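You operate a simulated robot arm through the tools that you are given. There is no shell and no other tool.

You run a simulated two-armed robot. Do the job below in one go: nothing can be reset, and whatever is moved stays where it is left.

Task
Close up the tester: switch off, dial to 5 volts, drop the white sensor in the tub, lid on.

Only the result counts: the job must be done as asked and must still hold three seconds after the hand-in. Knocking over, shifting, dropping, spilling or breaking anything else fails it. Lids that push on must go on centred and level and be pressed home; caps that screw on are set level and turned clockwise until they are tight.

Robot
Two 7-joint arms with two-finger parallel grippers on one trunk that stands fixed in place. Base frame: the origin is at the foot of the trunk, x ahead of it, y to its left, z up; the work surface is at about z = 850. Readings come in mm, degrees, newtons and seconds.
The left shoulder is at [71, 156, 1155], the right one opposite. Payload 3.91 kg a hand.
Tool frame (each hand has its own): the origin (TCP) lies between the finger pads and is the grasp point; the fingertips stand 30 mm ahead of it; z points along the fingers, y is the line along which they close. The gripper opens to 110 mm. The fingers are 20 mm wide and 10 mm thick; the gripper's body (48 by 112 mm) begins 55 mm behind the TCP.
Orientation is that of the tool frame in the base frame, as a unit quaternion [x, y, z, w]. With the fingers straight down and closing along the base's y, the tool's x points along the base's -x, its y along +y and its z along -z.

Tools
- The arms move only by the tool arm_command. It takes "left_targets", "right_targets" or both (then of equal length, played together; a hand with none holds still); each is a list of rows, each a list of 7 numbers: the closure in counts, from 0 (fully open) to 255 (shut), then the shift along the base's x, y, z in mm, then the turn, a rotation vector about the base's x, y, z in degrees. In form: [[grip, x, y, z, wx, wy, wz], ...]. A call has 1 to 20 rows; each row is the pose to reach, as a shift and turn from the pose commanded when the call began. Each row takes 0.2 s and may step no farther than 50 mm and 8.6 degrees from the row before; otherwise, or with a gripper value out of range, the whole call is refused. Where a pose cannot be reached the arm comes as near as it can. A force on the tool above 40 N (or 10 N above the force at the start of the call, whichever is more), or a blocked arm, ends the call early, and 0.2 s more pass. Each finger travels about 108 mm/s and halts on what it meets, pressing with about 23 N; the grip force reading is that of the motor and also rises with nothing between the fingers. The clock runs only during rows and for 0.2 s after the last one: add rows that repeat a pose to give the fingers time. It gives the time, the measured TCP pose, the force on the tool (base axes), the opening and the grip force at its end, in the units of the frame above (readings bear some noise), with the torque about the TCP (base axes, N m) and any sound that the robot's microphone picked up.
- Cameras (640 x 400 px; columns grow to the right, rows downward): "scene" is now at [138.5, -18.2, 1384]; the picture's right is [-0.19, -0.98, -0.00], its down [-0.53, 0.10, -0.84] and it looks along [0.83, -0.16, -0.54] (base axes); focal length 214 px, centre (320, 200). "left" rides on the left gripper at [72, -17, -103] in its tool frame; the picture's right is [0.23, 0.97, 0.00], its down [-0.76, 0.18, -0.62] and it looks along [-0.61, 0.14, 0.78] (tool axes); focal length 222 px, centre (320, 200). "right" rides on the right gripper at [72, 17, -103] in its tool frame; the picture's right is [-0.23, 0.97, 0.00], its down [-0.76, -0.18, -0.62] and it looks along [-0.61, -0.14, 0.78] (tool axes); focal length 222 px, centre (320, 200). There is no depth. A picture from a camera that has moved, and an enlarged one, comes with that camera's place and axes in the base frame and with its lens.
- grab_frame(camera): a new picture of that camera. It takes no simulated time.
- slide_trunk(by): slides the trunk up (or, below 0, down) by that many mm; the arms and the scene camera ride with it, the base frame stays. It gives what a move gives, with no picture.
- head_to(pan, tilt): turns the head with the scene camera to pan (to the left, within 86 degrees either way) and tilt (down, from -29 to 69), counted from straight ahead of the robot. It gives what a move gives.
- enlarge(camera, box): a new picture of the part [left, top, right, bottom] of that camera's present view, enlarged. It takes no simulated time.
- hand_in(): hands the job in; it is judged then, once.

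Places have to be worked out from the pictures, the camera data and where the tool is seen. Open the grippers and draw the arms clear of the work before you hand the job in, unless the task says otherwise.

The tools are called after ">>>" as a command line: name --argument value ..., lists and objects as JSON in quotes. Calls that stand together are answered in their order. arm_command: Moves the arms, as the interface text tells. Its arguments: {"type":"object","properties":{"left_targets":{"type":"array","items":{"type":"array","items":{"type":"number"}}},"right_targets":{"type":"array","items":{"type":"array","items":{"type":"number"}}}},"required":[]} The other tools are called the same way: slide_trunk (by) slides the trunk up or down; head_to (pan, tilt) turns the head that bears the scene camera; grab_frame (camera) takes a picture; enlarge (camera, box) takes an enlarged picture of a part of a camera's view; hand_in () hands the job in.

At the start:

```text
time_s: 0.0
left_ee_pos: [896.6, 96.8, 1176.3]
left_ee_rot: [-0.001, 1.0, 0.0, 0.001]
left_contact_force: [-0.8, 0.2, -0.4]
left_moment: [-0.01, -0.01, 0.01]
left_width: 110.1
left_finger_force: 0.0
right_ee_pos: [601.6, -682.3, 1174.3]
right_ee_rot: [0.0, 1.0, 0.0, 0.0]
right_contact_force: [0.1, -0.3, -0.3]
right_moment: [0.01, -0.01, -0.01]
right_width: 110.1
right_finger_force: 0.1
trunk travel left (down, up): [-600.0, 340.0]
head pan, tilt: [-10.9, 32.7]
```

scene: 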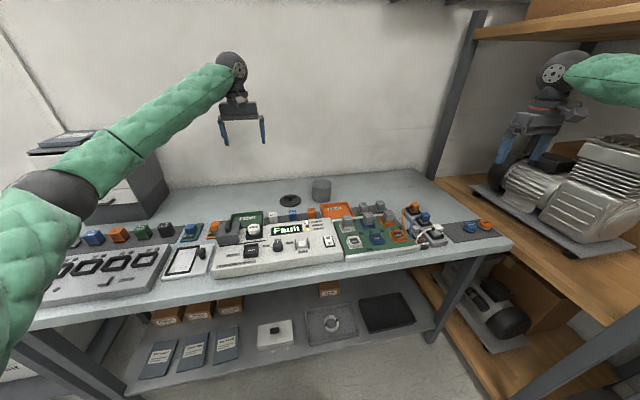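
right: 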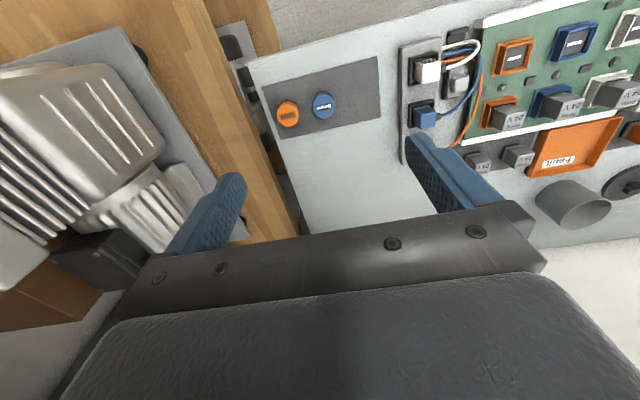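
left: 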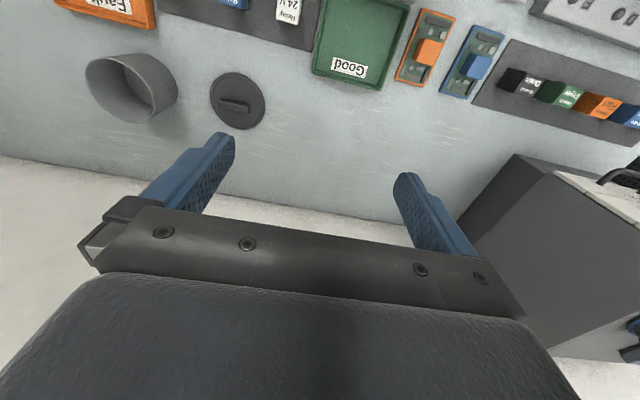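

I'll start by looking closer at the tester, tub and lid from the scene camera.

>>> enlarge --camera "scene" --box '[200, 160, 360, 280]'

>>> enlarge --camera "scene" --box '[320, 180, 520, 280]'

>>> enlarge --camera "scene" --box '[40, 200, 240, 310]'

>>> enlarge --camera "left" --box '[0, 0, 320, 200]'

>>> enlarge --camera "right" --box '[380, 0, 640, 240]'

```text
3.33 times, centred on (280, 220) of scene
camera zoom: at [138.5, -18.2, 1384.0], right [-0.19, -0.98, 0.0], down [-0.53, 0.1, -0.84], along [0.83, -0.16, -0.54], focal length 715 px, centre (453, 133)
```

zoom: 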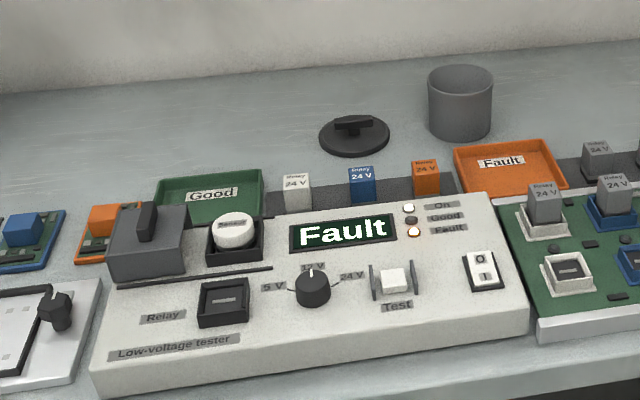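

```text
3.20 times, centred on (420, 230) of scene
camera zoom: at [138.5, -18.2, 1384.0], right [-0.19, -0.98, 0.0], down [-0.53, 0.1, -0.84], along [0.83, -0.16, -0.54], focal length 686 px, centre (0, 104)
```

zoom: 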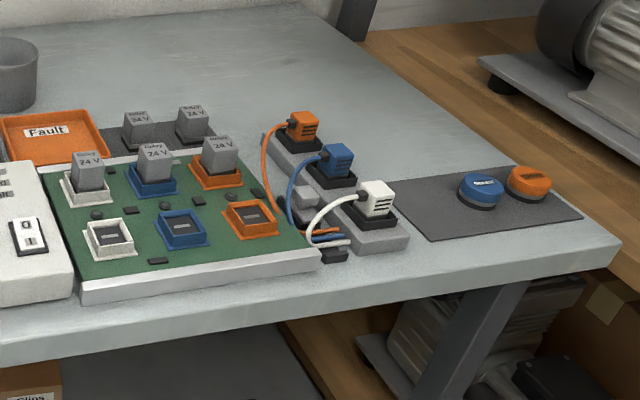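

```text
3.20 times, centred on (140, 255) of scene
camera zoom: at [138.5, -18.2, 1384.0], right [-0.19, -0.98, 0.0], down [-0.53, 0.1, -0.84], along [0.83, -0.16, -0.54], focal length 686 px, centre (896, 24)
```

zoom: 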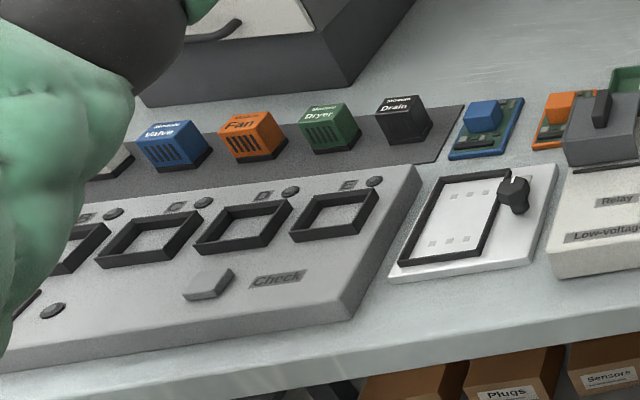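

```text
2.00 times, centred on (160, 100) of left
camera zoom: at [825.4, 79.0, 1281.2], right [-0.23, 0.97, 0.0], down [0.76, 0.18, 0.62], along [0.61, 0.14, -0.78], focal length 444 px, centre (640, 400)
```

zoom: 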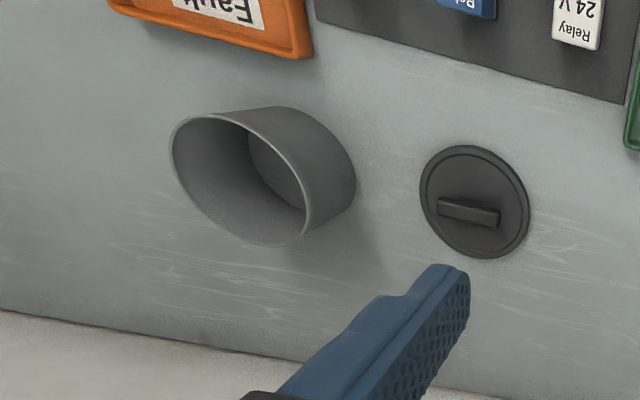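

```text
1.67 times, centred on (510, 120) of right
camera zoom: at [529.8, -664.9, 1277.3], right [0.23, 0.97, 0.0], down [0.76, -0.18, 0.62], along [0.61, -0.14, -0.78], focal length 370 px, centre (3, 333)
```

zoom: 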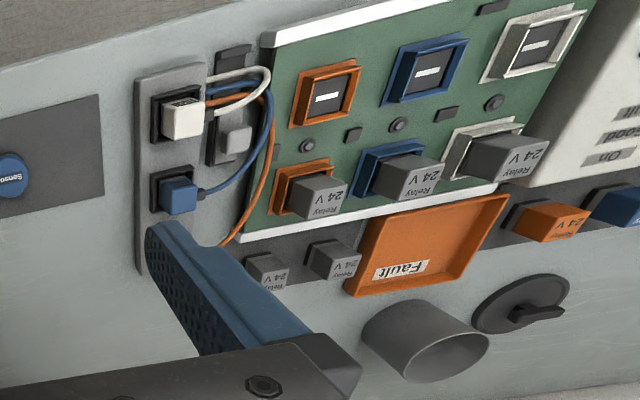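

The white sensor seems to sit in the tester's rear socket, and the round black lid lies next to the grey tub. I zoom further to read labels and shapes.

>>> enlarge --camera "scene" --box '[220, 205, 300, 255]'

>>> enlarge --camera "scene" --box '[265, 205, 345, 255]'

>>> enlarge --camera "scene" --box '[265, 165, 345, 215]'

>>> enlarge --camera "left" --box '[160, 0, 480, 200]'

```text
8.00 times, centred on (260, 230) of scene
camera zoom: at [138.5, -18.2, 1384.0], right [-0.19, -0.98, 0.0], down [-0.53, 0.1, -0.84], along [0.83, -0.16, -0.54], focal length 1716 px, centre (800, -40)
```

zoom: 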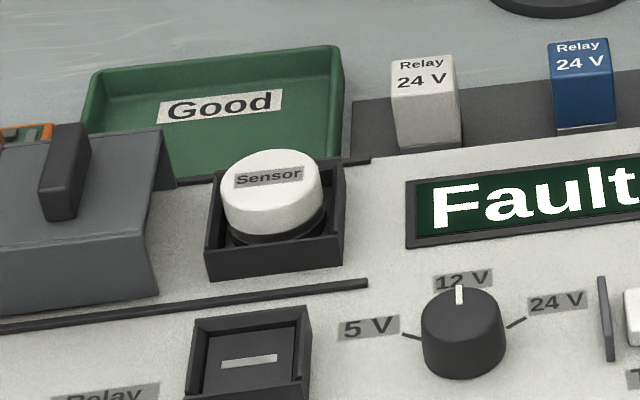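

```text
8.00 times, centred on (305, 230) of scene
camera zoom: at [138.5, -18.2, 1384.0], right [-0.19, -0.98, 0.0], down [-0.53, 0.1, -0.84], along [0.83, -0.16, -0.54], focal length 1716 px, centre (440, -40)
```

zoom: 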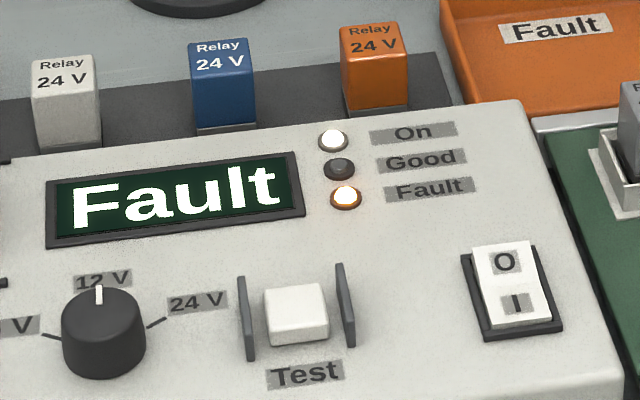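

```text
8.00 times, centred on (305, 190) of scene
camera zoom: at [138.5, -18.2, 1384.0], right [-0.19, -0.98, 0.0], down [-0.53, 0.1, -0.84], along [0.83, -0.16, -0.54], focal length 1716 px, centre (440, 280)
```

zoom: 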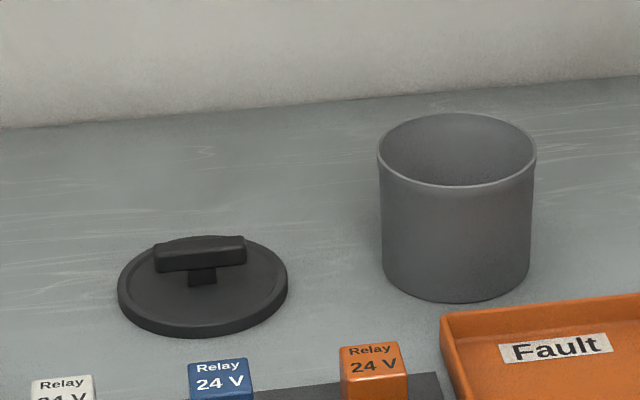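

```text
2.00 times, centred on (320, 100) of left
camera zoom: at [825.4, 79.0, 1281.2], right [-0.23, 0.97, 0.0], down [0.76, 0.18, 0.62], along [0.61, 0.14, -0.78], focal length 444 px, centre (320, 400)
```

zoom: 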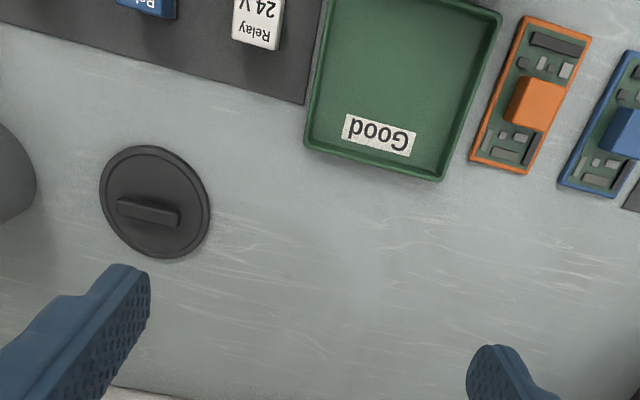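

The white sensor (about 40 mm across) is in the tester's rear socket near (706, 91). The rocker is near (640, -144), the dial near (633, 19), the lid near (955, -40), and the tub near (970, -188) with its rim at about z 926. I'll pull the left arm back to its own side so the right arm has room to work.

>>> arm_command --left_targets '[[0, -29, 40, 0, 0, 0, 0], [0, -58, 80, 0, 0, 0, 0], [0, -87, 120, 0, 0, 0, 0], [0, -116, 160, 0, 0, 0, 0], [0, -145, 200, 0, 0, 0, 0], [0, -174, 240, 0, 0, 0, 0], [0, -203, 280, 0, 0, 0, 0], [0, -232, 320, 0, 0, 0, 0], [0, -261, 360, 0, 0, 0, 0], [0, -290, 400, 0, 0, 0, 0]]'

```text
time_s: 2.2
left_ee_pos: [607.9, 495.6, 1179.2]
left_ee_rot: [0.001, 1.0, 0.0, 0.001]
left_contact_force: [-0.6, -0.4, 0.2]
left_moment: [-0.05, 0.01, 0.01]
left_width: 109.9
left_finger_force: 0.0
right_ee_pos: [597.9, -682.3, 1174.7]
right_ee_rot: [0.0, 1.0, -0.001, 0.001]
right_contact_force: [-1.0, -0.1, 0.8]
right_moment: [0.01, -0.03, -0.03]
right_width: 109.8
right_finger_force: 0.1
trunk travel left (down, up): [-600.0, 340.0]
head pan, tilt: [-10.9, 32.7]
```

Left arm is clear. Now I bring the right hand over to the near right side of the tester to look at the rocker and dial with its camera.

>>> arm_command --right_targets '[[0, -6, 44, 0, 0, 0, 0], [0, -12, 88, 0, 0, 0, 0], [0, -18, 132, 0, 0, 0, 0], [0, -24, 176, 0, 0, 0, 0], [0, -30, 220, 0, 0, 0, 0], [0, -36, 264, 0, 0, 0, 0], [0, -42, 308, -10, 0, 0, 0], [0, -48, 352, -20, 0, 0, 0], [0, -54, 396, -30, 0, 0, 0], [0, -60, 440, -40, 0, 0, 0], [0, -66, 484, -50, 0, 0, 0], [0, -72, 528, -60, 0, 0, 0]]'

>>> grab_frame --camera "right"

>>> grab_frame --camera "scene"

```text
time_s: 4.8
left_ee_pos: [610.5, 498.0, 1176.8]
left_ee_rot: [-0.001, 1.0, -0.001, -0.001]
left_contact_force: [0.0, 0.4, 0.9]
left_moment: [-0.04, -0.01, 0.01]
left_width: 110.1
left_finger_force: 0.0
right_ee_pos: [531.8, -151.1, 1115.2]
right_ee_rot: [0.0, 1.0, 0.0, 0.0]
right_contact_force: [0.3, 1.1, 0.5]
right_moment: [-0.06, -0.03, 0.0]
right_width: 110.0
right_finger_force: 0.0
trunk travel left (down, up): [-600.0, 340.0]
head pan, tilt: [-10.9, 32.7]
```

```text
taken
camera right: at [460.3, -132.8, 1218.7], right [0.23, 0.97, 0.0], down [0.76, -0.18, 0.62], along [0.61, -0.14, -0.78], focal length 222 px, centre (320, 200)
```

right: 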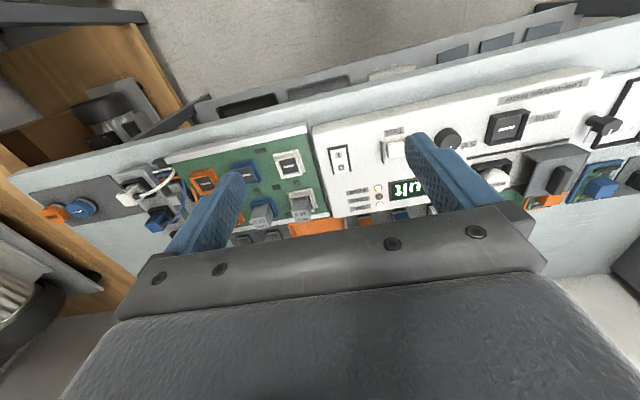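

```text
taken
camera scene: at [139.3, -15.8, 1383.8], right [-0.19, -0.98, 0.0], down [-0.53, 0.1, -0.84], along [0.83, -0.16, -0.54], focal length 214 px, centre (320, 200)
```

scene: 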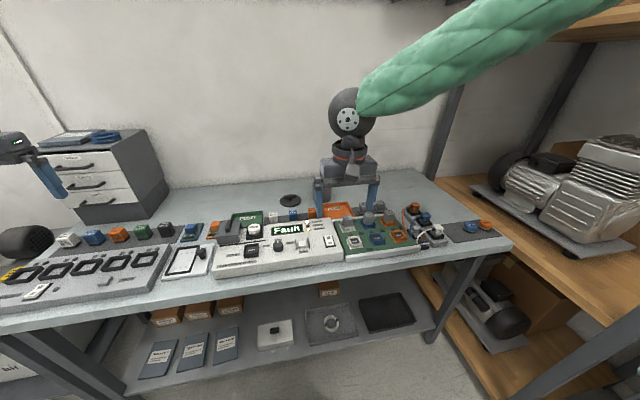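

Now I zoom the right-hand camera on the rocker, dial and sensor.

>>> enlarge --camera "right" --box '[310, 120, 420, 210]'

>>> enlarge --camera "right" --box '[370, 80, 530, 180]'

>>> enlarge --camera "right" --box '[460, 130, 600, 220]'

```text
4.44 times, centred on (365, 165) of right
camera zoom: at [460.3, -132.8, 1218.7], right [0.23, 0.97, 0.0], down [0.76, -0.18, 0.62], along [0.61, -0.14, -0.78], focal length 987 px, centre (120, 356)
```

zoom: 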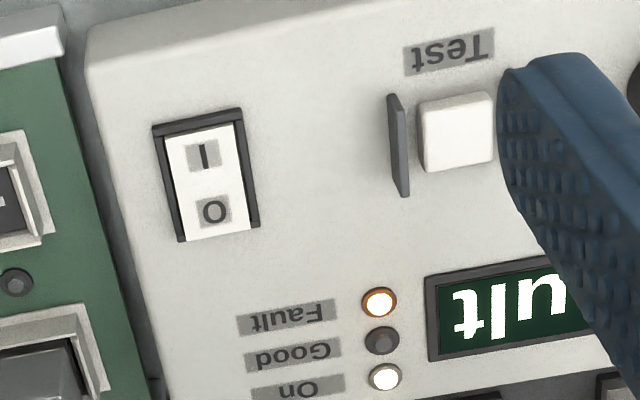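

```text
4.00 times, centred on (450, 130) of right
camera zoom: at [460.3, -132.8, 1218.7], right [0.23, 0.97, 0.0], down [0.76, -0.18, 0.62], along [0.61, -0.14, -0.78], focal length 888 px, centre (-200, 480)
```

zoom: 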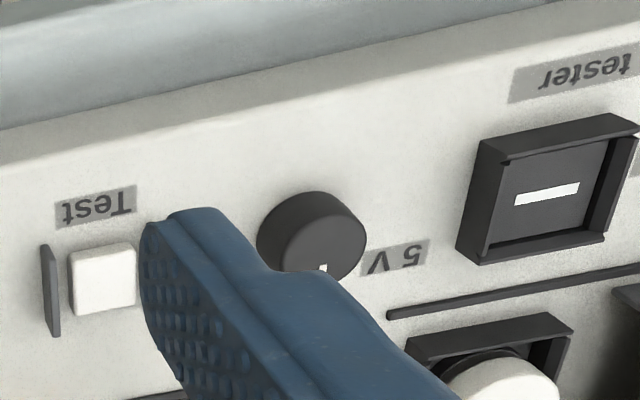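

```text
4.44 times, centred on (530, 175) of right
camera zoom: at [460.3, -132.8, 1218.7], right [0.23, 0.97, 0.0], down [0.76, -0.18, 0.62], along [0.61, -0.14, -0.78], focal length 987 px, centre (-613, 311)
```

zoom: 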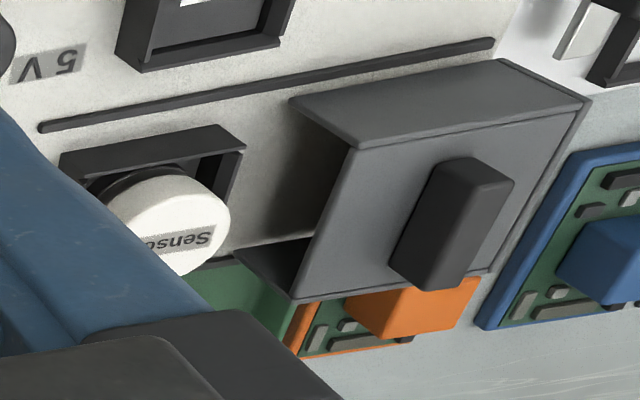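

The rocker's O end stands raised near (649, -143, 900) and the I end is pressed, so the tester is on. I shut the right gripper and move it above the rocker to check alignment.

>>> arm_command --right_targets '[[255, 20, 2, -20, 0, 0, 0], [255, 40, 4, -40, 0, 0, 0], [255, 60, 6, -60, 0, 0, 0], [255, 80, 8, -80, 0, 0, 0], [255, 100, 8, -110, 0, 0, 0], [255, 100, 8, -110, 0, 0, 0]]'

>>> grab_frame --camera "right"

>>> enlarge --camera "scene" --box '[260, 160, 380, 260]'

```text
time_s: 6.2
left_ee_pos: [608.0, 496.1, 1178.0]
left_ee_rot: [-0.001, 1.0, 0.0, -0.001]
left_contact_force: [0.1, -0.4, -0.1]
left_moment: [-0.04, -0.05, 0.03]
left_width: 110.0
left_finger_force: 0.0
right_ee_pos: [628.5, -143.4, 1002.5]
right_ee_rot: [0.0, 1.0, 0.0, 0.001]
right_contact_force: [-0.7, -0.1, 0.1]
right_moment: [0.0, -0.03, 0.03]
right_width: 0.0
right_finger_force: 23.3
trunk travel left (down, up): [-600.0, 340.0]
head pan, tilt: [-10.9, 32.7]
```

```text
taken
camera right: at [556.6, -126.6, 1106.5], right [0.23, 0.97, 0.0], down [0.76, -0.18, 0.62], along [0.61, -0.14, -0.78], focal length 222 px, centre (320, 200)
```

right: 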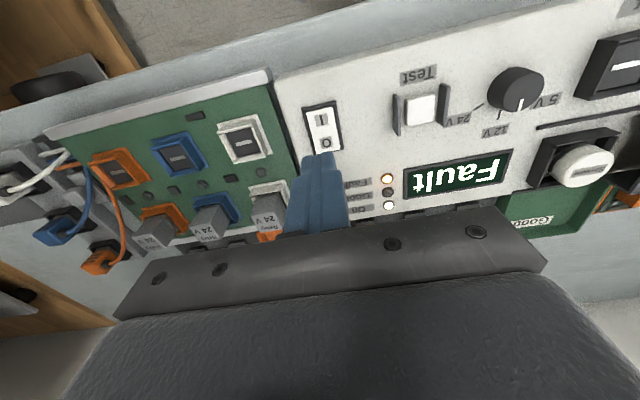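

```text
4.00 times, centred on (320, 210) of scene
camera zoom: at [137.3, -17.3, 1384.2], right [-0.19, -0.98, 0.0], down [-0.53, 0.1, -0.84], along [0.83, -0.16, -0.54], focal length 858 px, centre (320, 160)
```

zoom: 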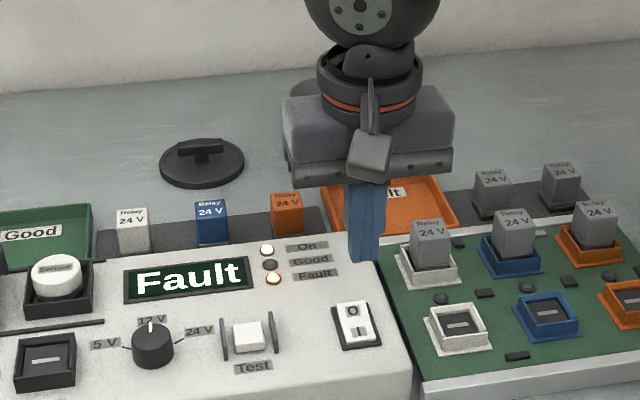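

I take detailed views of the rocker against the fingertips, and of the dial and sensor from this pose.

>>> enlarge --camera "right" --box '[270, 90, 382, 160]'

>>> enlarge --camera "right" --box '[430, 50, 574, 140]'

>>> enlarge --camera "right" --box '[512, 110, 640, 190]'

```text
5.71 times, centred on (326, 125) of right
camera zoom: at [556.6, -126.6, 1106.5], right [0.23, 0.97, 0.0], down [0.76, -0.18, 0.62], along [0.61, -0.14, -0.78], focal length 1269 px, centre (286, 629)
```

zoom: 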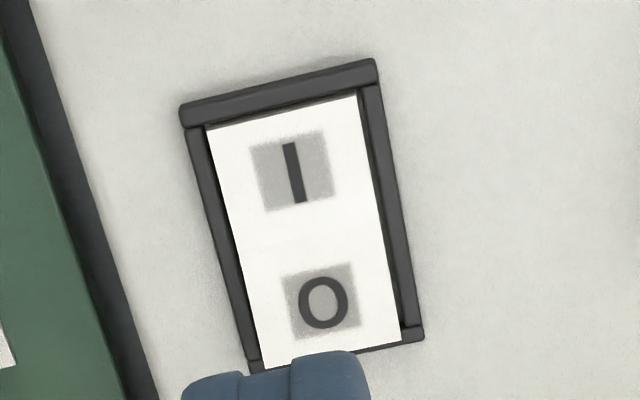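

```text
4.44 times, centred on (502, 95) of right
camera zoom: at [556.6, -126.6, 1106.5], right [0.23, 0.97, 0.0], down [0.76, -0.18, 0.62], along [0.61, -0.14, -0.78], focal length 987 px, centre (-489, 667)
```

zoom: 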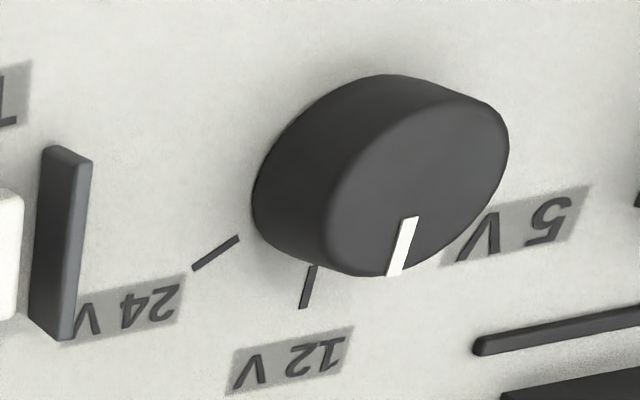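

```text
5.00 times, centred on (576, 150) of right
camera zoom: at [556.6, -126.6, 1106.5], right [0.23, 0.97, 0.0], down [0.76, -0.18, 0.62], along [0.61, -0.14, -0.78], focal length 1111 px, centre (-960, 450)
```

zoom: 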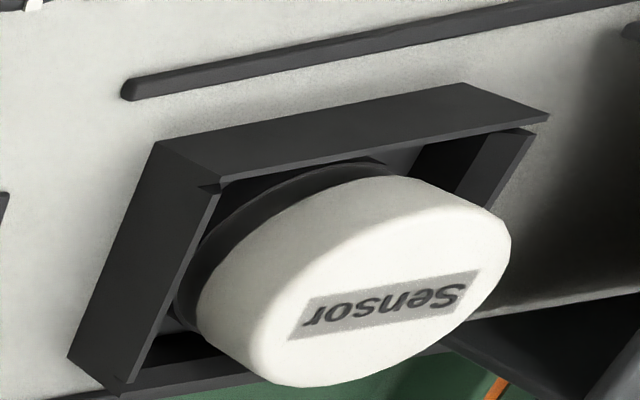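

The O end's centre is at about (649, -142, 900), with the pivot near x 638. I tilt the closed fingers forward 25° so that one edge will land on the O end, and stop just above it.

>>> arm_command --right_targets '[[255, 7, 1, -15, 0, -8.3, 0], [255, 14, 2, -35, 0, -16.6, 0], [255, 21, 2, -55, 0, -25, 0], [255, 21, 2, -63, 0, -25, 0], [255, 21, 2, -63, 0, -25, 0]]'

>>> enlarge --camera "scene" --box '[290, 190, 370, 250]'

>>> grab_frame --camera "right"

```text
time_s: 7.4
left_ee_pos: [609.5, 495.8, 1177.1]
left_ee_rot: [-0.001, 1.0, 0.0, 0.0]
left_contact_force: [-0.6, -0.2, 0.8]
left_moment: [-0.01, 0.04, -0.04]
left_width: 109.8
left_finger_force: 0.2
right_ee_pos: [649.8, -143.7, 941.5]
right_ee_rot: [0.0, 0.976, 0.0, 0.216]
right_contact_force: [-0.3, -0.3, 0.6]
right_moment: [0.04, 0.0, 0.04]
right_width: 0.0
right_finger_force: 23.1
trunk travel left (down, up): [-600.0, 340.0]
head pan, tilt: [-10.9, 32.7]
```

```text
6.67 times, centred on (330, 220) of scene
camera zoom: at [138.5, -17.7, 1384.0], right [-0.19, -0.98, 0.0], down [-0.53, 0.1, -0.84], along [0.83, -0.16, -0.54], focal length 1430 px, centre (253, 67)
```

zoom: 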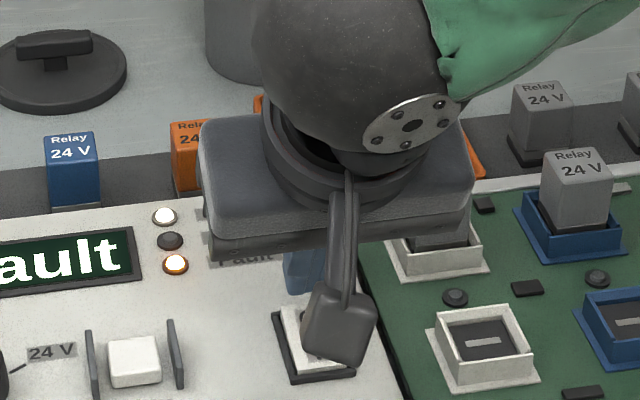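

```text
taken
camera right: at [542.0, -126.2, 1003.9], right [0.21, 0.97, 0.1], down [0.43, -0.18, 0.89], along [0.88, -0.14, -0.45], focal length 222 px, centre (320, 200)
```

right: 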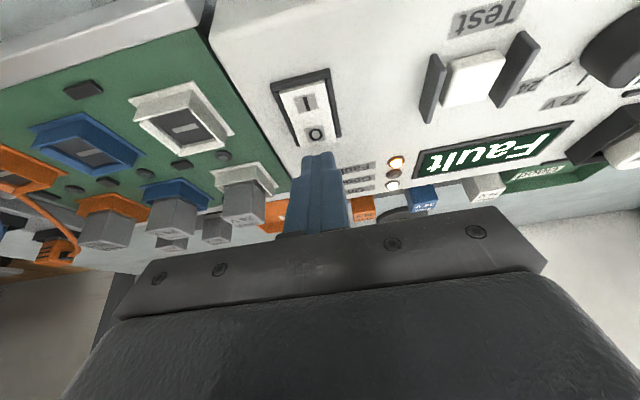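

I check the fingertip edge against the O end at close range.

>>> enlarge --camera "right" --box '[272, 90, 368, 170]'

```text
5.00 times, centred on (320, 130) of right
camera zoom: at [542.0, -126.2, 1003.9], right [0.21, 0.97, 0.1], down [0.43, -0.18, 0.89], along [0.88, -0.14, -0.45], focal length 1111 px, centre (320, 550)
```

zoom: 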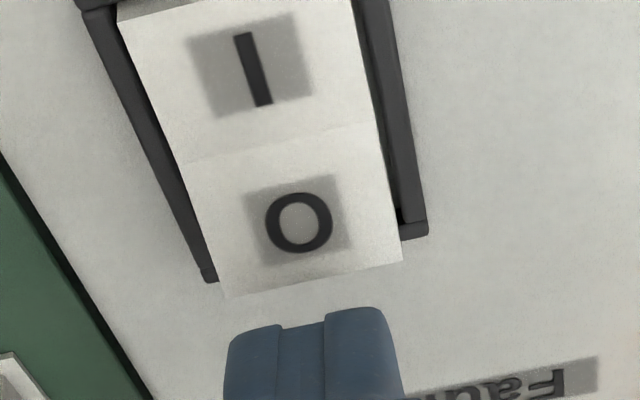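

The edge will land just behind the O mark. Pressing straight down slowly.

>>> arm_command --right_targets '[[255, 0, 0, -5, 0, 0, 0], [255, 0, 0, -9, 0, 0, 0], [255, 0, 0, -12, 0, 0, 0], [255, 0, 0, -14, 0, 0, 0], [255, 0, 0, -16, 0, 0, 0], [255, 0, 0, -18, 0, 0, 0]]'

>>> enlarge --camera "right" --box '[256, 60, 448, 220]'

```text
time_s: 8.4
left_ee_pos: [607.6, 495.4, 1176.9]
left_ee_rot: [-0.001, 1.0, 0.0, -0.001]
left_contact_force: [0.2, -0.9, -0.8]
left_moment: [0.02, 0.0, 0.0]
left_width: 109.7
left_finger_force: 0.1
right_ee_pos: [651.2, -143.8, 931.3]
right_ee_rot: [0.0, 0.975, 0.001, 0.22]
right_contact_force: [-4.8, -3.6, 24.4]
right_moment: [-0.13, 0.05, 0.03]
right_width: 0.0
right_finger_force: 22.7
trunk travel left (down, up): [-600.0, 340.0]
head pan, tilt: [-10.9, 32.7]
stopped in row 5 (right hand): the force on the tool passed its limit at 44 N (the readings are from after the stop); the commanded pose is now the measured one
```

```text
2.50 times, centred on (352, 140) of right
camera zoom: at [542.5, -126.0, 994.3], right [0.2, 0.97, 0.1], down [0.42, -0.18, 0.89], along [0.88, -0.14, -0.44], focal length 555 px, centre (240, 350)
```

zoom: 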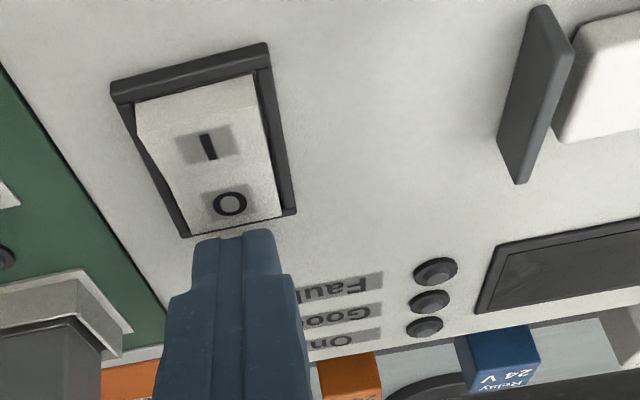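

The display and all the LEDs went dark and the O end is now down, so the switch is off. I back straight up, level the hand, and go above the dial (about (635, 19), top at z 918) with a part-open grip.

>>> arm_command --right_targets '[[255, 0, 0, 15, 0, 0, 0], [255, 0, 0, 40, 0, 8.5, 0], [255, -4, 20, 60, 0, 17, 0], [200, -8, 60, 69, 0, 25.3, 0], [150, -12, 105, 69, 0, 25.3, 0], [139, -16, 140, 69, 0, 25.3, 0], [139, -16, 163, 69, 0, 25.3, 0], [139, -16, 163, 69, 0, 25.3, 0]]'

>>> grab_frame --camera "right"

>>> enlarge --camera "scene" --box '[220, 190, 360, 280]'

```text
time_s: 10.2
left_ee_pos: [609.1, 495.8, 1178.7]
left_ee_rot: [-0.001, 1.0, 0.0, 0.0]
left_contact_force: [-0.7, 0.0, -0.2]
left_moment: [-0.04, 0.03, 0.02]
left_width: 110.2
left_finger_force: 0.2
right_ee_pos: [625.6, -41.2, 1012.4]
right_ee_rot: [0.0, 1.0, 0.002, 0.0]
right_contact_force: [-0.4, -0.4, 0.1]
right_moment: [0.02, -0.02, -0.02]
right_width: 50.2
right_finger_force: 0.1
right hand out of reach, approached as far as the arm can: row 5, 6, 7, 8
trunk travel left (down, up): [-600.0, 340.0]
head pan, tilt: [-10.9, 32.7]
```

```text
taken
camera right: at [554.4, -23.5, 1117.0], right [0.23, 0.97, 0.0], down [0.76, -0.18, 0.62], along [0.61, -0.14, -0.78], focal length 222 px, centre (320, 200)
```

right: 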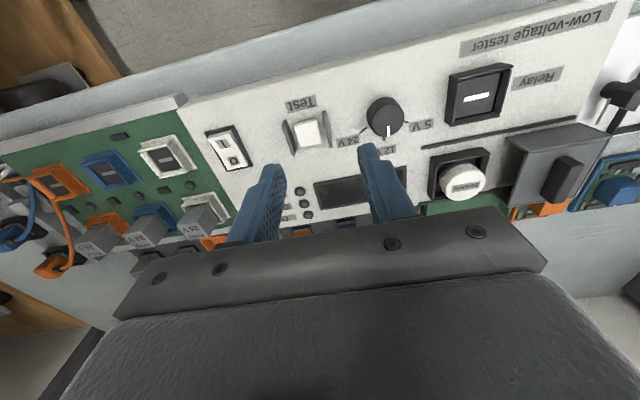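

```text
4.44 times, centred on (290, 235) of scene
camera zoom: at [138.0, -17.8, 1384.1], right [-0.19, -0.98, 0.0], down [-0.53, 0.1, -0.84], along [0.83, -0.16, -0.54], focal length 953 px, centre (453, 44)
```

zoom: 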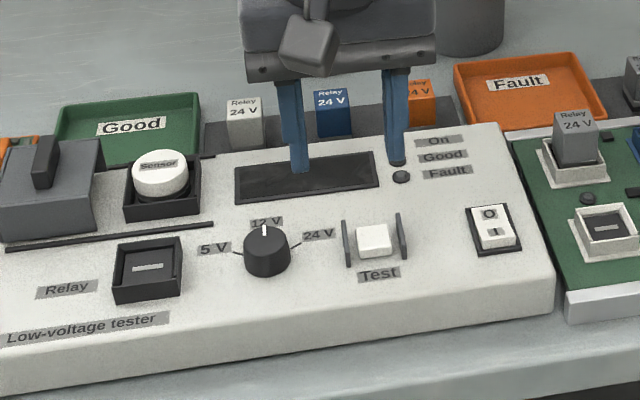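

The right hand stopped at y ≈ -41, at its limit for reaching across. I test whether turning the hand's yaw extends that reach, staying well above everything.

>>> arm_command --right_targets '[[139, 0, 0, 0, 0, 0, 8], [139, 0, 0, 0, 0, 0, 16], [139, 0, 0, 0, 0, 0, 24], [139, 0, 0, 0, 0, 0, 24]]'

```text
time_s: 11.2
left_ee_pos: [609.5, 494.9, 1178.5]
left_ee_rot: [-0.001, 1.0, 0.0, 0.0]
left_contact_force: [0.1, 0.0, 0.0]
left_moment: [0.0, -0.03, -0.02]
left_width: 110.2
left_finger_force: 0.1
right_ee_pos: [624.3, -41.6, 1012.6]
right_ee_rot: [-0.209, 0.978, 0.0, 0.0]
right_contact_force: [-0.1, 0.1, -0.5]
right_moment: [0.0, 0.0, 0.02]
right_width: 50.1
right_finger_force: 0.0
trunk travel left (down, up): [-600.0, 340.0]
head pan, tilt: [-10.9, 32.7]
```

The commanded pose now equals the reached one; I try moving further left with this yaw.

>>> arm_command --right_targets '[[139, 0, 20, 0, 0, 0, 0], [139, 0, 40, 0, 0, 0, 0], [139, 0, 60, 0, 0, 0, 0]]'

```text
time_s: 12.0
left_ee_pos: [609.8, 496.5, 1178.4]
left_ee_rot: [-0.001, 1.0, 0.001, 0.0]
left_contact_force: [0.1, 0.4, 1.0]
left_moment: [-0.01, -0.01, -0.02]
left_width: 110.1
left_finger_force: 0.1
right_ee_pos: [615.4, -34.4, 1021.8]
right_ee_rot: [-0.208, 0.978, 0.001, 0.0]
right_contact_force: [0.7, -0.8, 0.2]
right_moment: [0.0, 0.01, -0.01]
right_width: 49.9
right_finger_force: 0.0
right hand out of reach, approached as far as the arm can: row 1, 2, 3
trunk travel left (down, up): [-600.0, 340.0]
head pan, tilt: [-10.9, 32.7]
```

Yaw isn't the limit; the arm crept up and back instead, which suggests a shoulder limit that depends on height. I raise the right hand, lower the trunk 150 mm, and test the cross-reach again.

>>> arm_command --right_targets '[[139, 0, -10, 45, 0, 0, -8], [139, 0, -20, 90, 0, 0, -16], [139, 0, -25, 135, 0, 0, -24], [139, 0, -25, 155, 0, 0, -24]]'

>>> slide_trunk --by -150

```text
time_s: 13.0
left_ee_pos: [609.6, 496.9, 1176.5]
left_ee_rot: [-0.001, 1.0, 0.0, -0.001]
left_contact_force: [-0.7, -0.5, 0.1]
left_moment: [0.0, 0.01, -0.01]
left_width: 110.0
left_finger_force: 0.0
right_ee_pos: [614.9, -60.2, 1178.0]
right_ee_rot: [0.001, 1.0, 0.0, -0.001]
right_contact_force: [-0.4, -0.3, -0.3]
right_moment: [-0.02, -0.02, 0.0]
right_width: 50.0
right_finger_force: 0.0
trunk travel left (down, up): [-600.0, 340.0]
head pan, tilt: [-10.9, 32.7]
```

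```text
time_s: 14.8
left_ee_pos: [607.8, 495.2, 1027.4]
left_ee_rot: [-0.002, 1.0, 0.0, 0.0]
left_contact_force: [-0.9, -1.2, 0.3]
left_moment: [-0.01, 0.0, -0.03]
left_width: 110.1
left_finger_force: 0.0
right_ee_pos: [615.8, -59.5, 1027.7]
right_ee_rot: [0.0, 1.0, 0.0, 0.0]
right_contact_force: [0.6, -0.1, 0.1]
right_moment: [0.0, 0.01, 0.01]
right_width: 50.0
right_finger_force: 0.1
trunk travel left (down, up): [-450.0, 490.0]
head pan, tilt: [-10.9, 32.7]
```

Trunk is 150 mm lower and both hands are clear. Now I test moving the right hand left, toward the spot above the dial.

>>> arm_command --right_targets '[[139, 5, 20, -5, 0, 0, 0], [139, 10, 40, -10, 0, 0, 0], [139, 15, 60, -12, 0, 0, 0], [139, 20, 80, -12, 0, 0, 0]]'

```text
time_s: 15.8
left_ee_pos: [609.6, 495.0, 1028.2]
left_ee_rot: [-0.001, 1.0, 0.0, -0.001]
left_contact_force: [-0.2, -0.2, 0.7]
left_moment: [-0.02, 0.04, 0.02]
left_width: 110.2
left_finger_force: 0.0
right_ee_pos: [624.3, -21.2, 1017.5]
right_ee_rot: [0.0, 1.0, 0.0, 0.0]
right_contact_force: [-0.3, 0.2, -0.5]
right_moment: [0.0, 0.01, 0.03]
right_width: 50.3
right_finger_force: 0.0
right hand out of reach, approached as far as the arm can: row 2, 3, 4
trunk travel left (down, up): [-450.0, 490.0]
head pan, tilt: [-10.9, 32.7]
```

Lowering the trunk 150 mm gained about 20 mm of cross-reach. By symmetry the left arm is the better hand for the dial, so I raise both hands, move the right one outward, then lower the trunk another 150 mm.

>>> arm_command --left_targets '[[0, 0, 0, 24, 0, 0, 0], [0, 0, 0, 48, 0, 0, 0], [0, 0, 0, 72, 0, 0, 0], [0, 0, 0, 96, 0, 0, 0], [0, 0, 0, 120, 0, 0, 0], [0, 0, 0, 144, 0, 0, 0], [139, 0, 0, 170, 0, 0, 0]]' --right_targets '[[139, 0, -40, 28, 0, 0, 0], [139, 0, -80, 56, 0, 0, 0], [139, 0, -120, 84, 0, 0, 0], [139, 0, -160, 112, 0, 0, 0], [139, 0, -200, 140, 0, 0, 0], [139, 0, -245, 160, 0, 0, 0], [139, 0, -290, 180, 0, 0, 0]]'

>>> slide_trunk --by -150

>>> grab_frame --camera "scene"

```text
time_s: 17.4
left_ee_pos: [607.1, 493.0, 1201.0]
left_ee_rot: [-0.001, 1.0, 0.001, 0.001]
left_contact_force: [-0.1, -0.1, 0.9]
left_moment: [-0.01, -0.01, 0.02]
left_width: 50.1
left_finger_force: 0.1
right_ee_pos: [626.8, -316.7, 1199.6]
right_ee_rot: [0.0, 1.0, 0.001, 0.0]
right_contact_force: [-1.1, 0.8, -0.5]
right_moment: [0.02, -0.01, -0.04]
right_width: 49.9
right_finger_force: 0.1
trunk travel left (down, up): [-450.0, 490.0]
head pan, tilt: [-10.9, 32.7]
```

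```text
time_s: 19.1
left_ee_pos: [609.1, 493.7, 1048.1]
left_ee_rot: [0.0, 1.0, 0.0, 0.0]
left_contact_force: [-0.5, -0.1, 0.0]
left_moment: [0.04, 0.0, -0.01]
left_width: 50.4
left_finger_force: 0.1
right_ee_pos: [628.1, -314.3, 1048.5]
right_ee_rot: [-0.001, 1.0, 0.0, 0.0]
right_contact_force: [-0.3, -0.2, 0.1]
right_moment: [0.01, 0.04, 0.0]
right_width: 50.2
right_finger_force: 0.1
trunk travel left (down, up): [-300.0, 640.0]
head pan, tilt: [-10.9, 32.7]
```

```text
taken
camera scene: at [138.0, -17.8, 1084.2], right [-0.19, -0.98, 0.0], down [-0.53, 0.1, -0.84], along [0.83, -0.16, -0.54], focal length 214 px, centre (320, 200)
```

scene: 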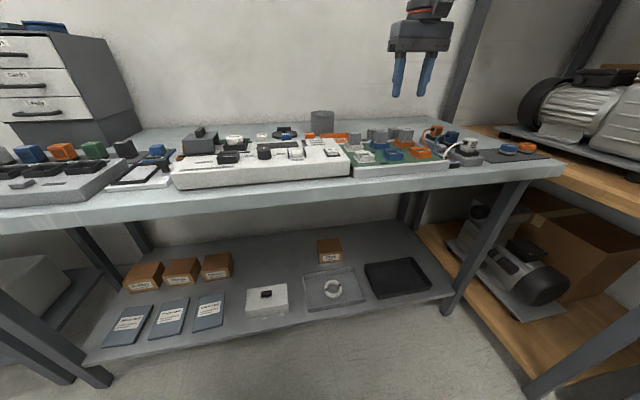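

From this lower viewpoint I can measure heights; I zoom on the tester, tub and lid.

>>> enlarge --camera "scene" --box '[170, 100, 360, 200]'

>>> enlarge --camera "scene" --box '[215, 120, 311, 180]'

>>> enlarge --camera "scene" --box '[260, 95, 356, 155]'

```text
3.37 times, centred on (265, 150) of scene
camera zoom: at [138.0, -17.8, 1084.2], right [-0.19, -0.98, 0.0], down [-0.53, 0.1, -0.84], along [0.83, -0.16, -0.54], focal length 722 px, centre (505, 368)
```

zoom: 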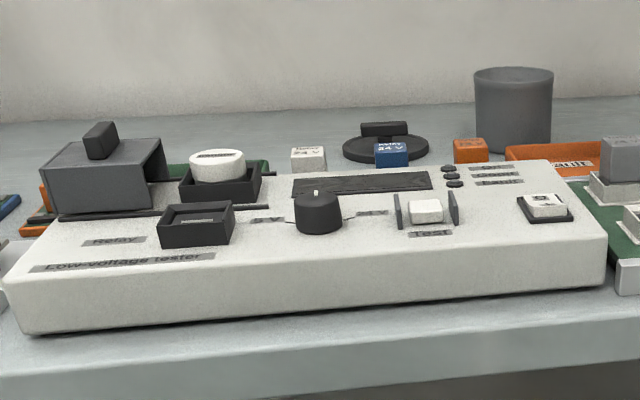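

```text
6.67 times, centred on (263, 150) of scene
camera zoom: at [138.0, -17.8, 1084.2], right [-0.19, -0.98, 0.0], down [-0.53, 0.1, -0.84], along [0.83, -0.16, -0.54], focal length 1430 px, centre (700, 533)
```

zoom: 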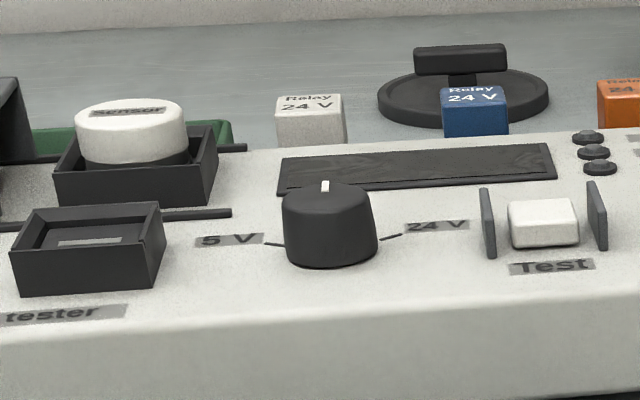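

```text
6.67 times, centred on (308, 125) of scene
camera zoom: at [138.0, -17.8, 1084.2], right [-0.19, -0.98, 0.0], down [-0.53, 0.1, -0.84], along [0.83, -0.16, -0.54], focal length 1430 px, centre (400, 700)
```

zoom: 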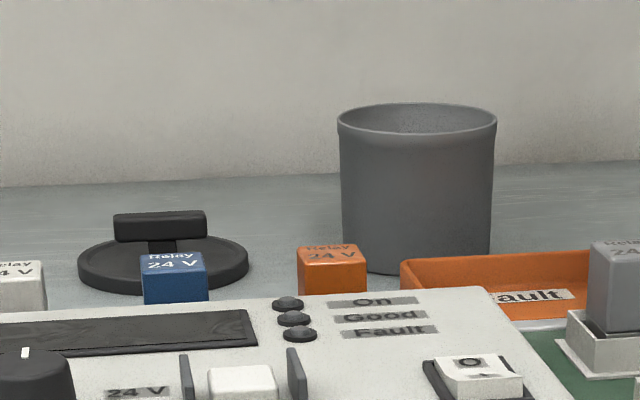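

Triangulating the two scene heights gives:
- Dial centre (635, 19), top z 915, panel z 893.
- Sensor top (714, 92, 923), diameter about 42 mm.
- Tub rim (970, -188, 925), diameter about 89 mm.
- Lid centre (961, -40), with the handle bar along y and its top at z 883.

I move the left hand over the dial.

>>> arm_command --left_targets '[[139, 2, -44, 0, 0, 0, 0], [139, 5, -90, 0, 0, 0, 0], [139, 8, -136, 0, 0, 0, 0], [139, 11, -182, 0, 0, 0, 0], [139, 14, -228, 0, 0, 0, 0], [139, 17, -274, 0, 0, 0, 0], [139, 20, -320, 0, 0, 0, 0], [139, 22, -366, -10, 0, 0, 0], [139, 24, -412, -20, 0, 0, 0], [139, 25, -450, -30, 0, 0, 0], [139, 26, -474, -40, 0, 0, 0], [139, 26, -474, -40, 0, 0, 0]]'

>>> grab_frame --camera "left"

>>> grab_frame --camera "scene"

```text
time_s: 21.7
left_ee_pos: [634.7, 21.8, 1008.7]
left_ee_rot: [-0.001, 1.0, 0.0, -0.001]
left_contact_force: [0.3, 0.4, 0.4]
left_moment: [-0.01, -0.01, 0.03]
left_width: 50.2
left_finger_force: 0.0
right_ee_pos: [628.0, -314.5, 1050.2]
right_ee_rot: [0.0, 1.0, 0.0, 0.0]
right_contact_force: [0.0, 0.5, -0.2]
right_moment: [0.05, 0.04, 0.04]
right_width: 50.3
right_finger_force: 0.1
trunk travel left (down, up): [-300.0, 640.0]
head pan, tilt: [-10.9, 32.7]
```

```text
taken
camera left: at [562.3, 3.5, 1112.8], right [-0.23, 0.97, 0.0], down [0.76, 0.18, 0.62], along [0.61, 0.14, -0.78], focal length 222 px, centre (320, 200)
```

left: 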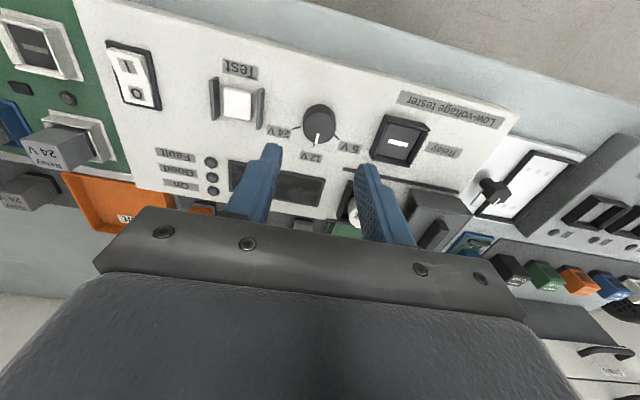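

```text
taken
camera scene: at [138.1, -17.8, 1084.1], right [-0.19, -0.98, 0.0], down [-0.53, 0.1, -0.84], along [0.83, -0.16, -0.54], focal length 214 px, centre (320, 200)
```

scene: 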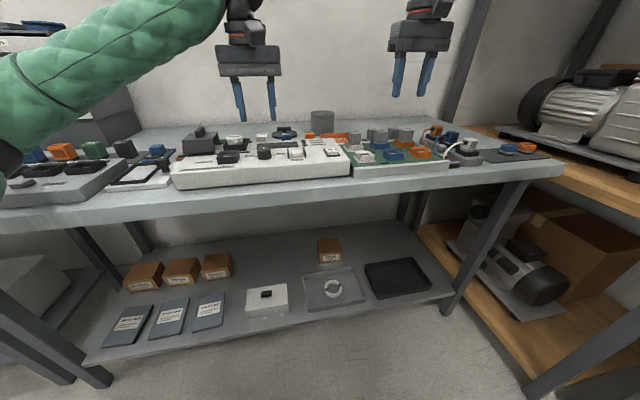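

The left hand reached (635, 22, 1009) without trouble. I zoom in to centre on the dial.

>>> enlarge --camera "left" --box '[256, 80, 384, 160]'

```text
5.00 times, centred on (320, 120) of left
camera zoom: at [562.3, 3.5, 1112.8], right [-0.23, 0.97, 0.0], down [0.76, 0.18, 0.62], along [0.61, 0.14, -0.78], focal length 1111 px, centre (320, 600)
```

zoom: 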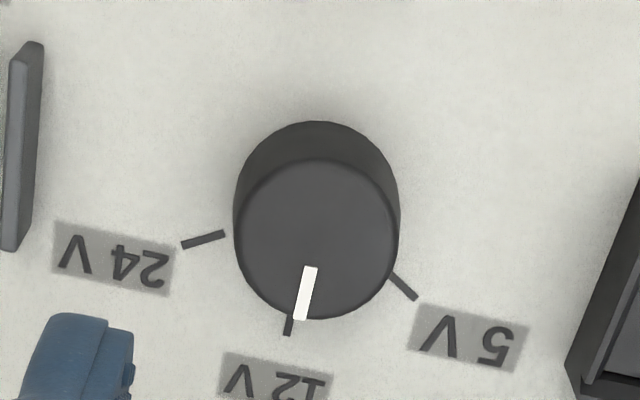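

The hand is within 1 mm of centred over the dial, and the 5 V and 24 V ticks sit at ±60° from the 12 V tick. I descend partway to check reach at lower height.

>>> arm_command --left_targets '[[139, 0, -0.7, -15, 0, 0, 0], [139, 0, -0.7, -30, 0, 0, 0], [139, 0, -0.7, -45, 0, 0, 0], [139, 0, -0.7, -45, 0, 0, 0]]'

>>> enlarge --camera "left" --box '[240, 90, 400, 190]'

```text
time_s: 22.7
left_ee_pos: [630.1, 17.1, 973.9]
left_ee_rot: [-0.001, 1.0, 0.002, 0.006]
left_contact_force: [-0.8, 0.4, -0.8]
left_moment: [0.02, -0.01, 0.02]
left_width: 50.1
left_finger_force: 0.0
right_ee_pos: [622.3, -318.0, 1053.4]
right_ee_rot: [0.0, 1.0, 0.002, 0.003]
right_contact_force: [0.3, -0.5, -1.2]
right_moment: [0.02, 0.0, 0.02]
right_width: 49.9
right_finger_force: 0.1
trunk travel left (down, up): [-300.0, 640.0]
head pan, tilt: [-10.9, 32.7]
```

```text
4.00 times, centred on (320, 140) of left
camera zoom: at [556.2, -0.9, 1077.0], right [-0.23, 0.97, 0.0], down [0.75, 0.18, 0.63], along [0.62, 0.15, -0.77], focal length 888 px, centre (320, 440)
```

zoom: 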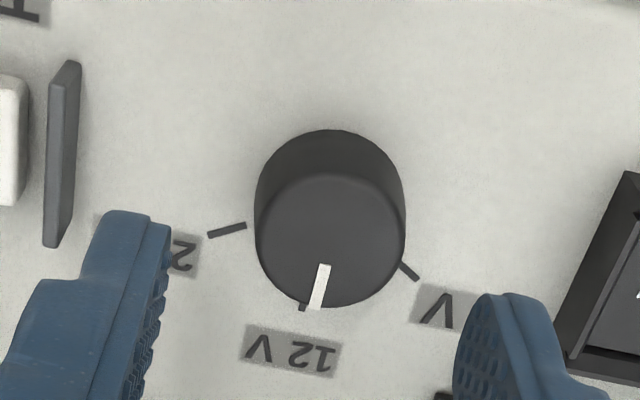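

Both hands' readings shifted by about (-5, -4, +4), so part of the left arm may be pressing on the table. I stop and look to the left.

>>> head_to --pan 35 --tilt 35

>>> grab_frame --camera "scene"

```text
time_s: 23.9
left_ee_pos: [629.1, 15.8, 972.0]
left_ee_rot: [-0.001, 1.0, 0.003, 0.007]
left_contact_force: [0.5, -0.2, -0.6]
left_moment: [0.02, -0.01, 0.0]
left_width: 49.9
left_finger_force: 0.0
right_ee_pos: [621.7, -318.3, 1052.5]
right_ee_rot: [0.0, 1.0, 0.002, 0.003]
right_contact_force: [0.2, -0.1, -0.6]
right_moment: [0.03, 0.04, 0.01]
right_width: 50.1
right_finger_force: 0.0
trunk travel left (down, up): [-300.0, 640.0]
head pan, tilt: [35.0, 35.0]
```

```text
taken
camera scene: at [116.6, 45.3, 1081.9], right [0.57, -0.82, 0.0], down [-0.47, -0.33, -0.82], along [0.67, 0.47, -0.57], focal length 214 px, centre (320, 200)
```

scene: 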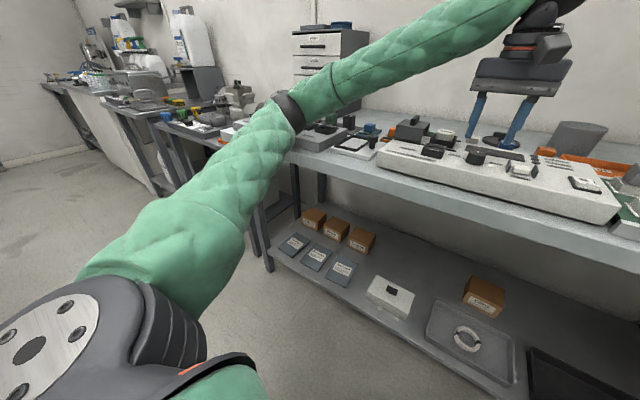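

I zoom in on the left elbow near the table's edge.

>>> enlarge --camera "scene" --box '[200, 70, 400, 195]'

```text
3.20 times, centred on (300, 132) of scene
camera zoom: at [116.6, 45.3, 1081.9], right [0.57, -0.82, 0.0], down [-0.47, -0.33, -0.82], along [0.67, 0.47, -0.57], focal length 686 px, centre (384, 416)
```

zoom: 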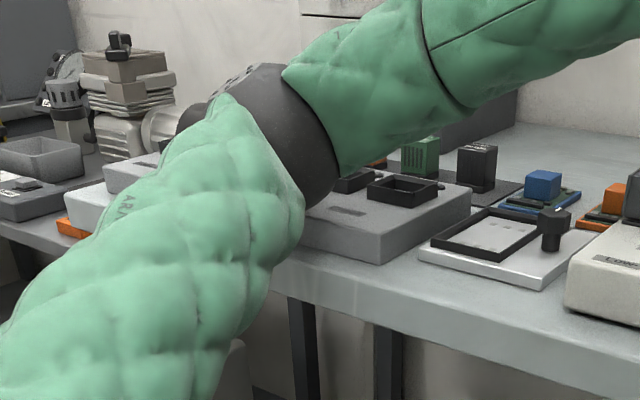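

The elbow sits low at the module station and appears to be leaning on it. I back off right away by raising the left hand, then re-check.

>>> arm_command --left_targets '[[139, 0, 0, 15, 0, 0, 0], [139, 0, 0, 30, 0, 0, 0], [139, 0, 0, 45, 0, 0, 0], [139, 0, 0, 75, 0, 0, 0], [139, 0, 0, 75, 0, 0, 0]]'

>>> enlarge --camera "scene" --box '[200, 70, 400, 195]'

```text
time_s: 25.1
left_ee_pos: [635.0, 19.0, 1040.0]
left_ee_rot: [-0.001, 1.0, 0.0, -0.001]
left_contact_force: [0.1, 0.4, -0.2]
left_moment: [0.0, 0.0, 0.0]
left_width: 50.1
left_finger_force: 0.1
right_ee_pos: [629.0, -314.1, 1048.9]
right_ee_rot: [0.0, 1.0, 0.0, -0.001]
right_contact_force: [-0.2, -0.1, 0.3]
right_moment: [0.01, 0.02, -0.02]
right_width: 50.1
right_finger_force: 0.0
trunk travel left (down, up): [-300.0, 640.0]
head pan, tilt: [35.0, 35.0]
```

```text
3.20 times, centred on (300, 132) of scene
camera zoom: at [123.2, 49.6, 1080.3], right [0.57, -0.82, 0.0], down [-0.47, -0.33, -0.82], along [0.67, 0.47, -0.57], focal length 686 px, centre (384, 416)
```

zoom: 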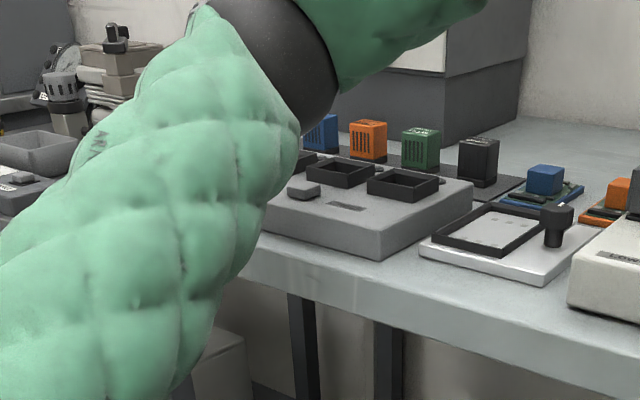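

The readings are back to normal. I check whether the module station moved by measuring its corner closely and comparing with the first picture.

>>> enlarge --camera "scene" --box '[280, 115, 360, 165]'

>>> enlarge --camera "scene" --box '[180, 60, 300, 160]'

```text
8.00 times, centred on (320, 140) of scene
camera zoom: at [123.2, 49.6, 1080.3], right [0.57, -0.82, 0.0], down [-0.47, -0.33, -0.82], along [0.67, 0.47, -0.57], focal length 1716 px, centre (320, 680)
```

zoom: 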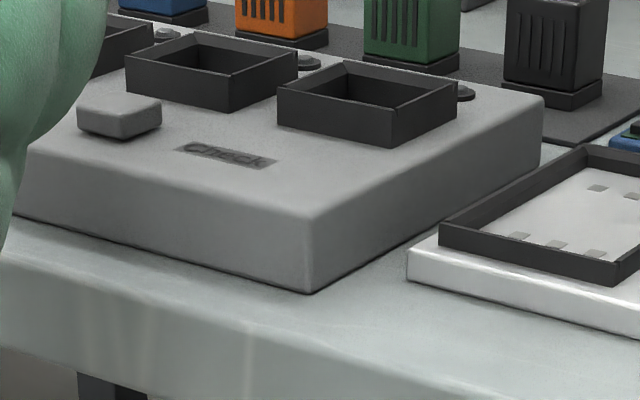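

```text
4.00 times, centred on (240, 110) of scene
camera zoom: at [123.2, 49.6, 1080.3], right [0.57, -0.82, 0.0], down [-0.47, -0.33, -0.82], along [0.67, 0.47, -0.57], focal length 858 px, centre (640, 560)
```

zoom: 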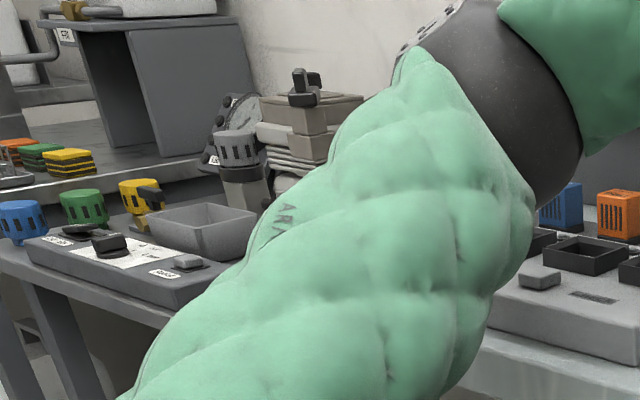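

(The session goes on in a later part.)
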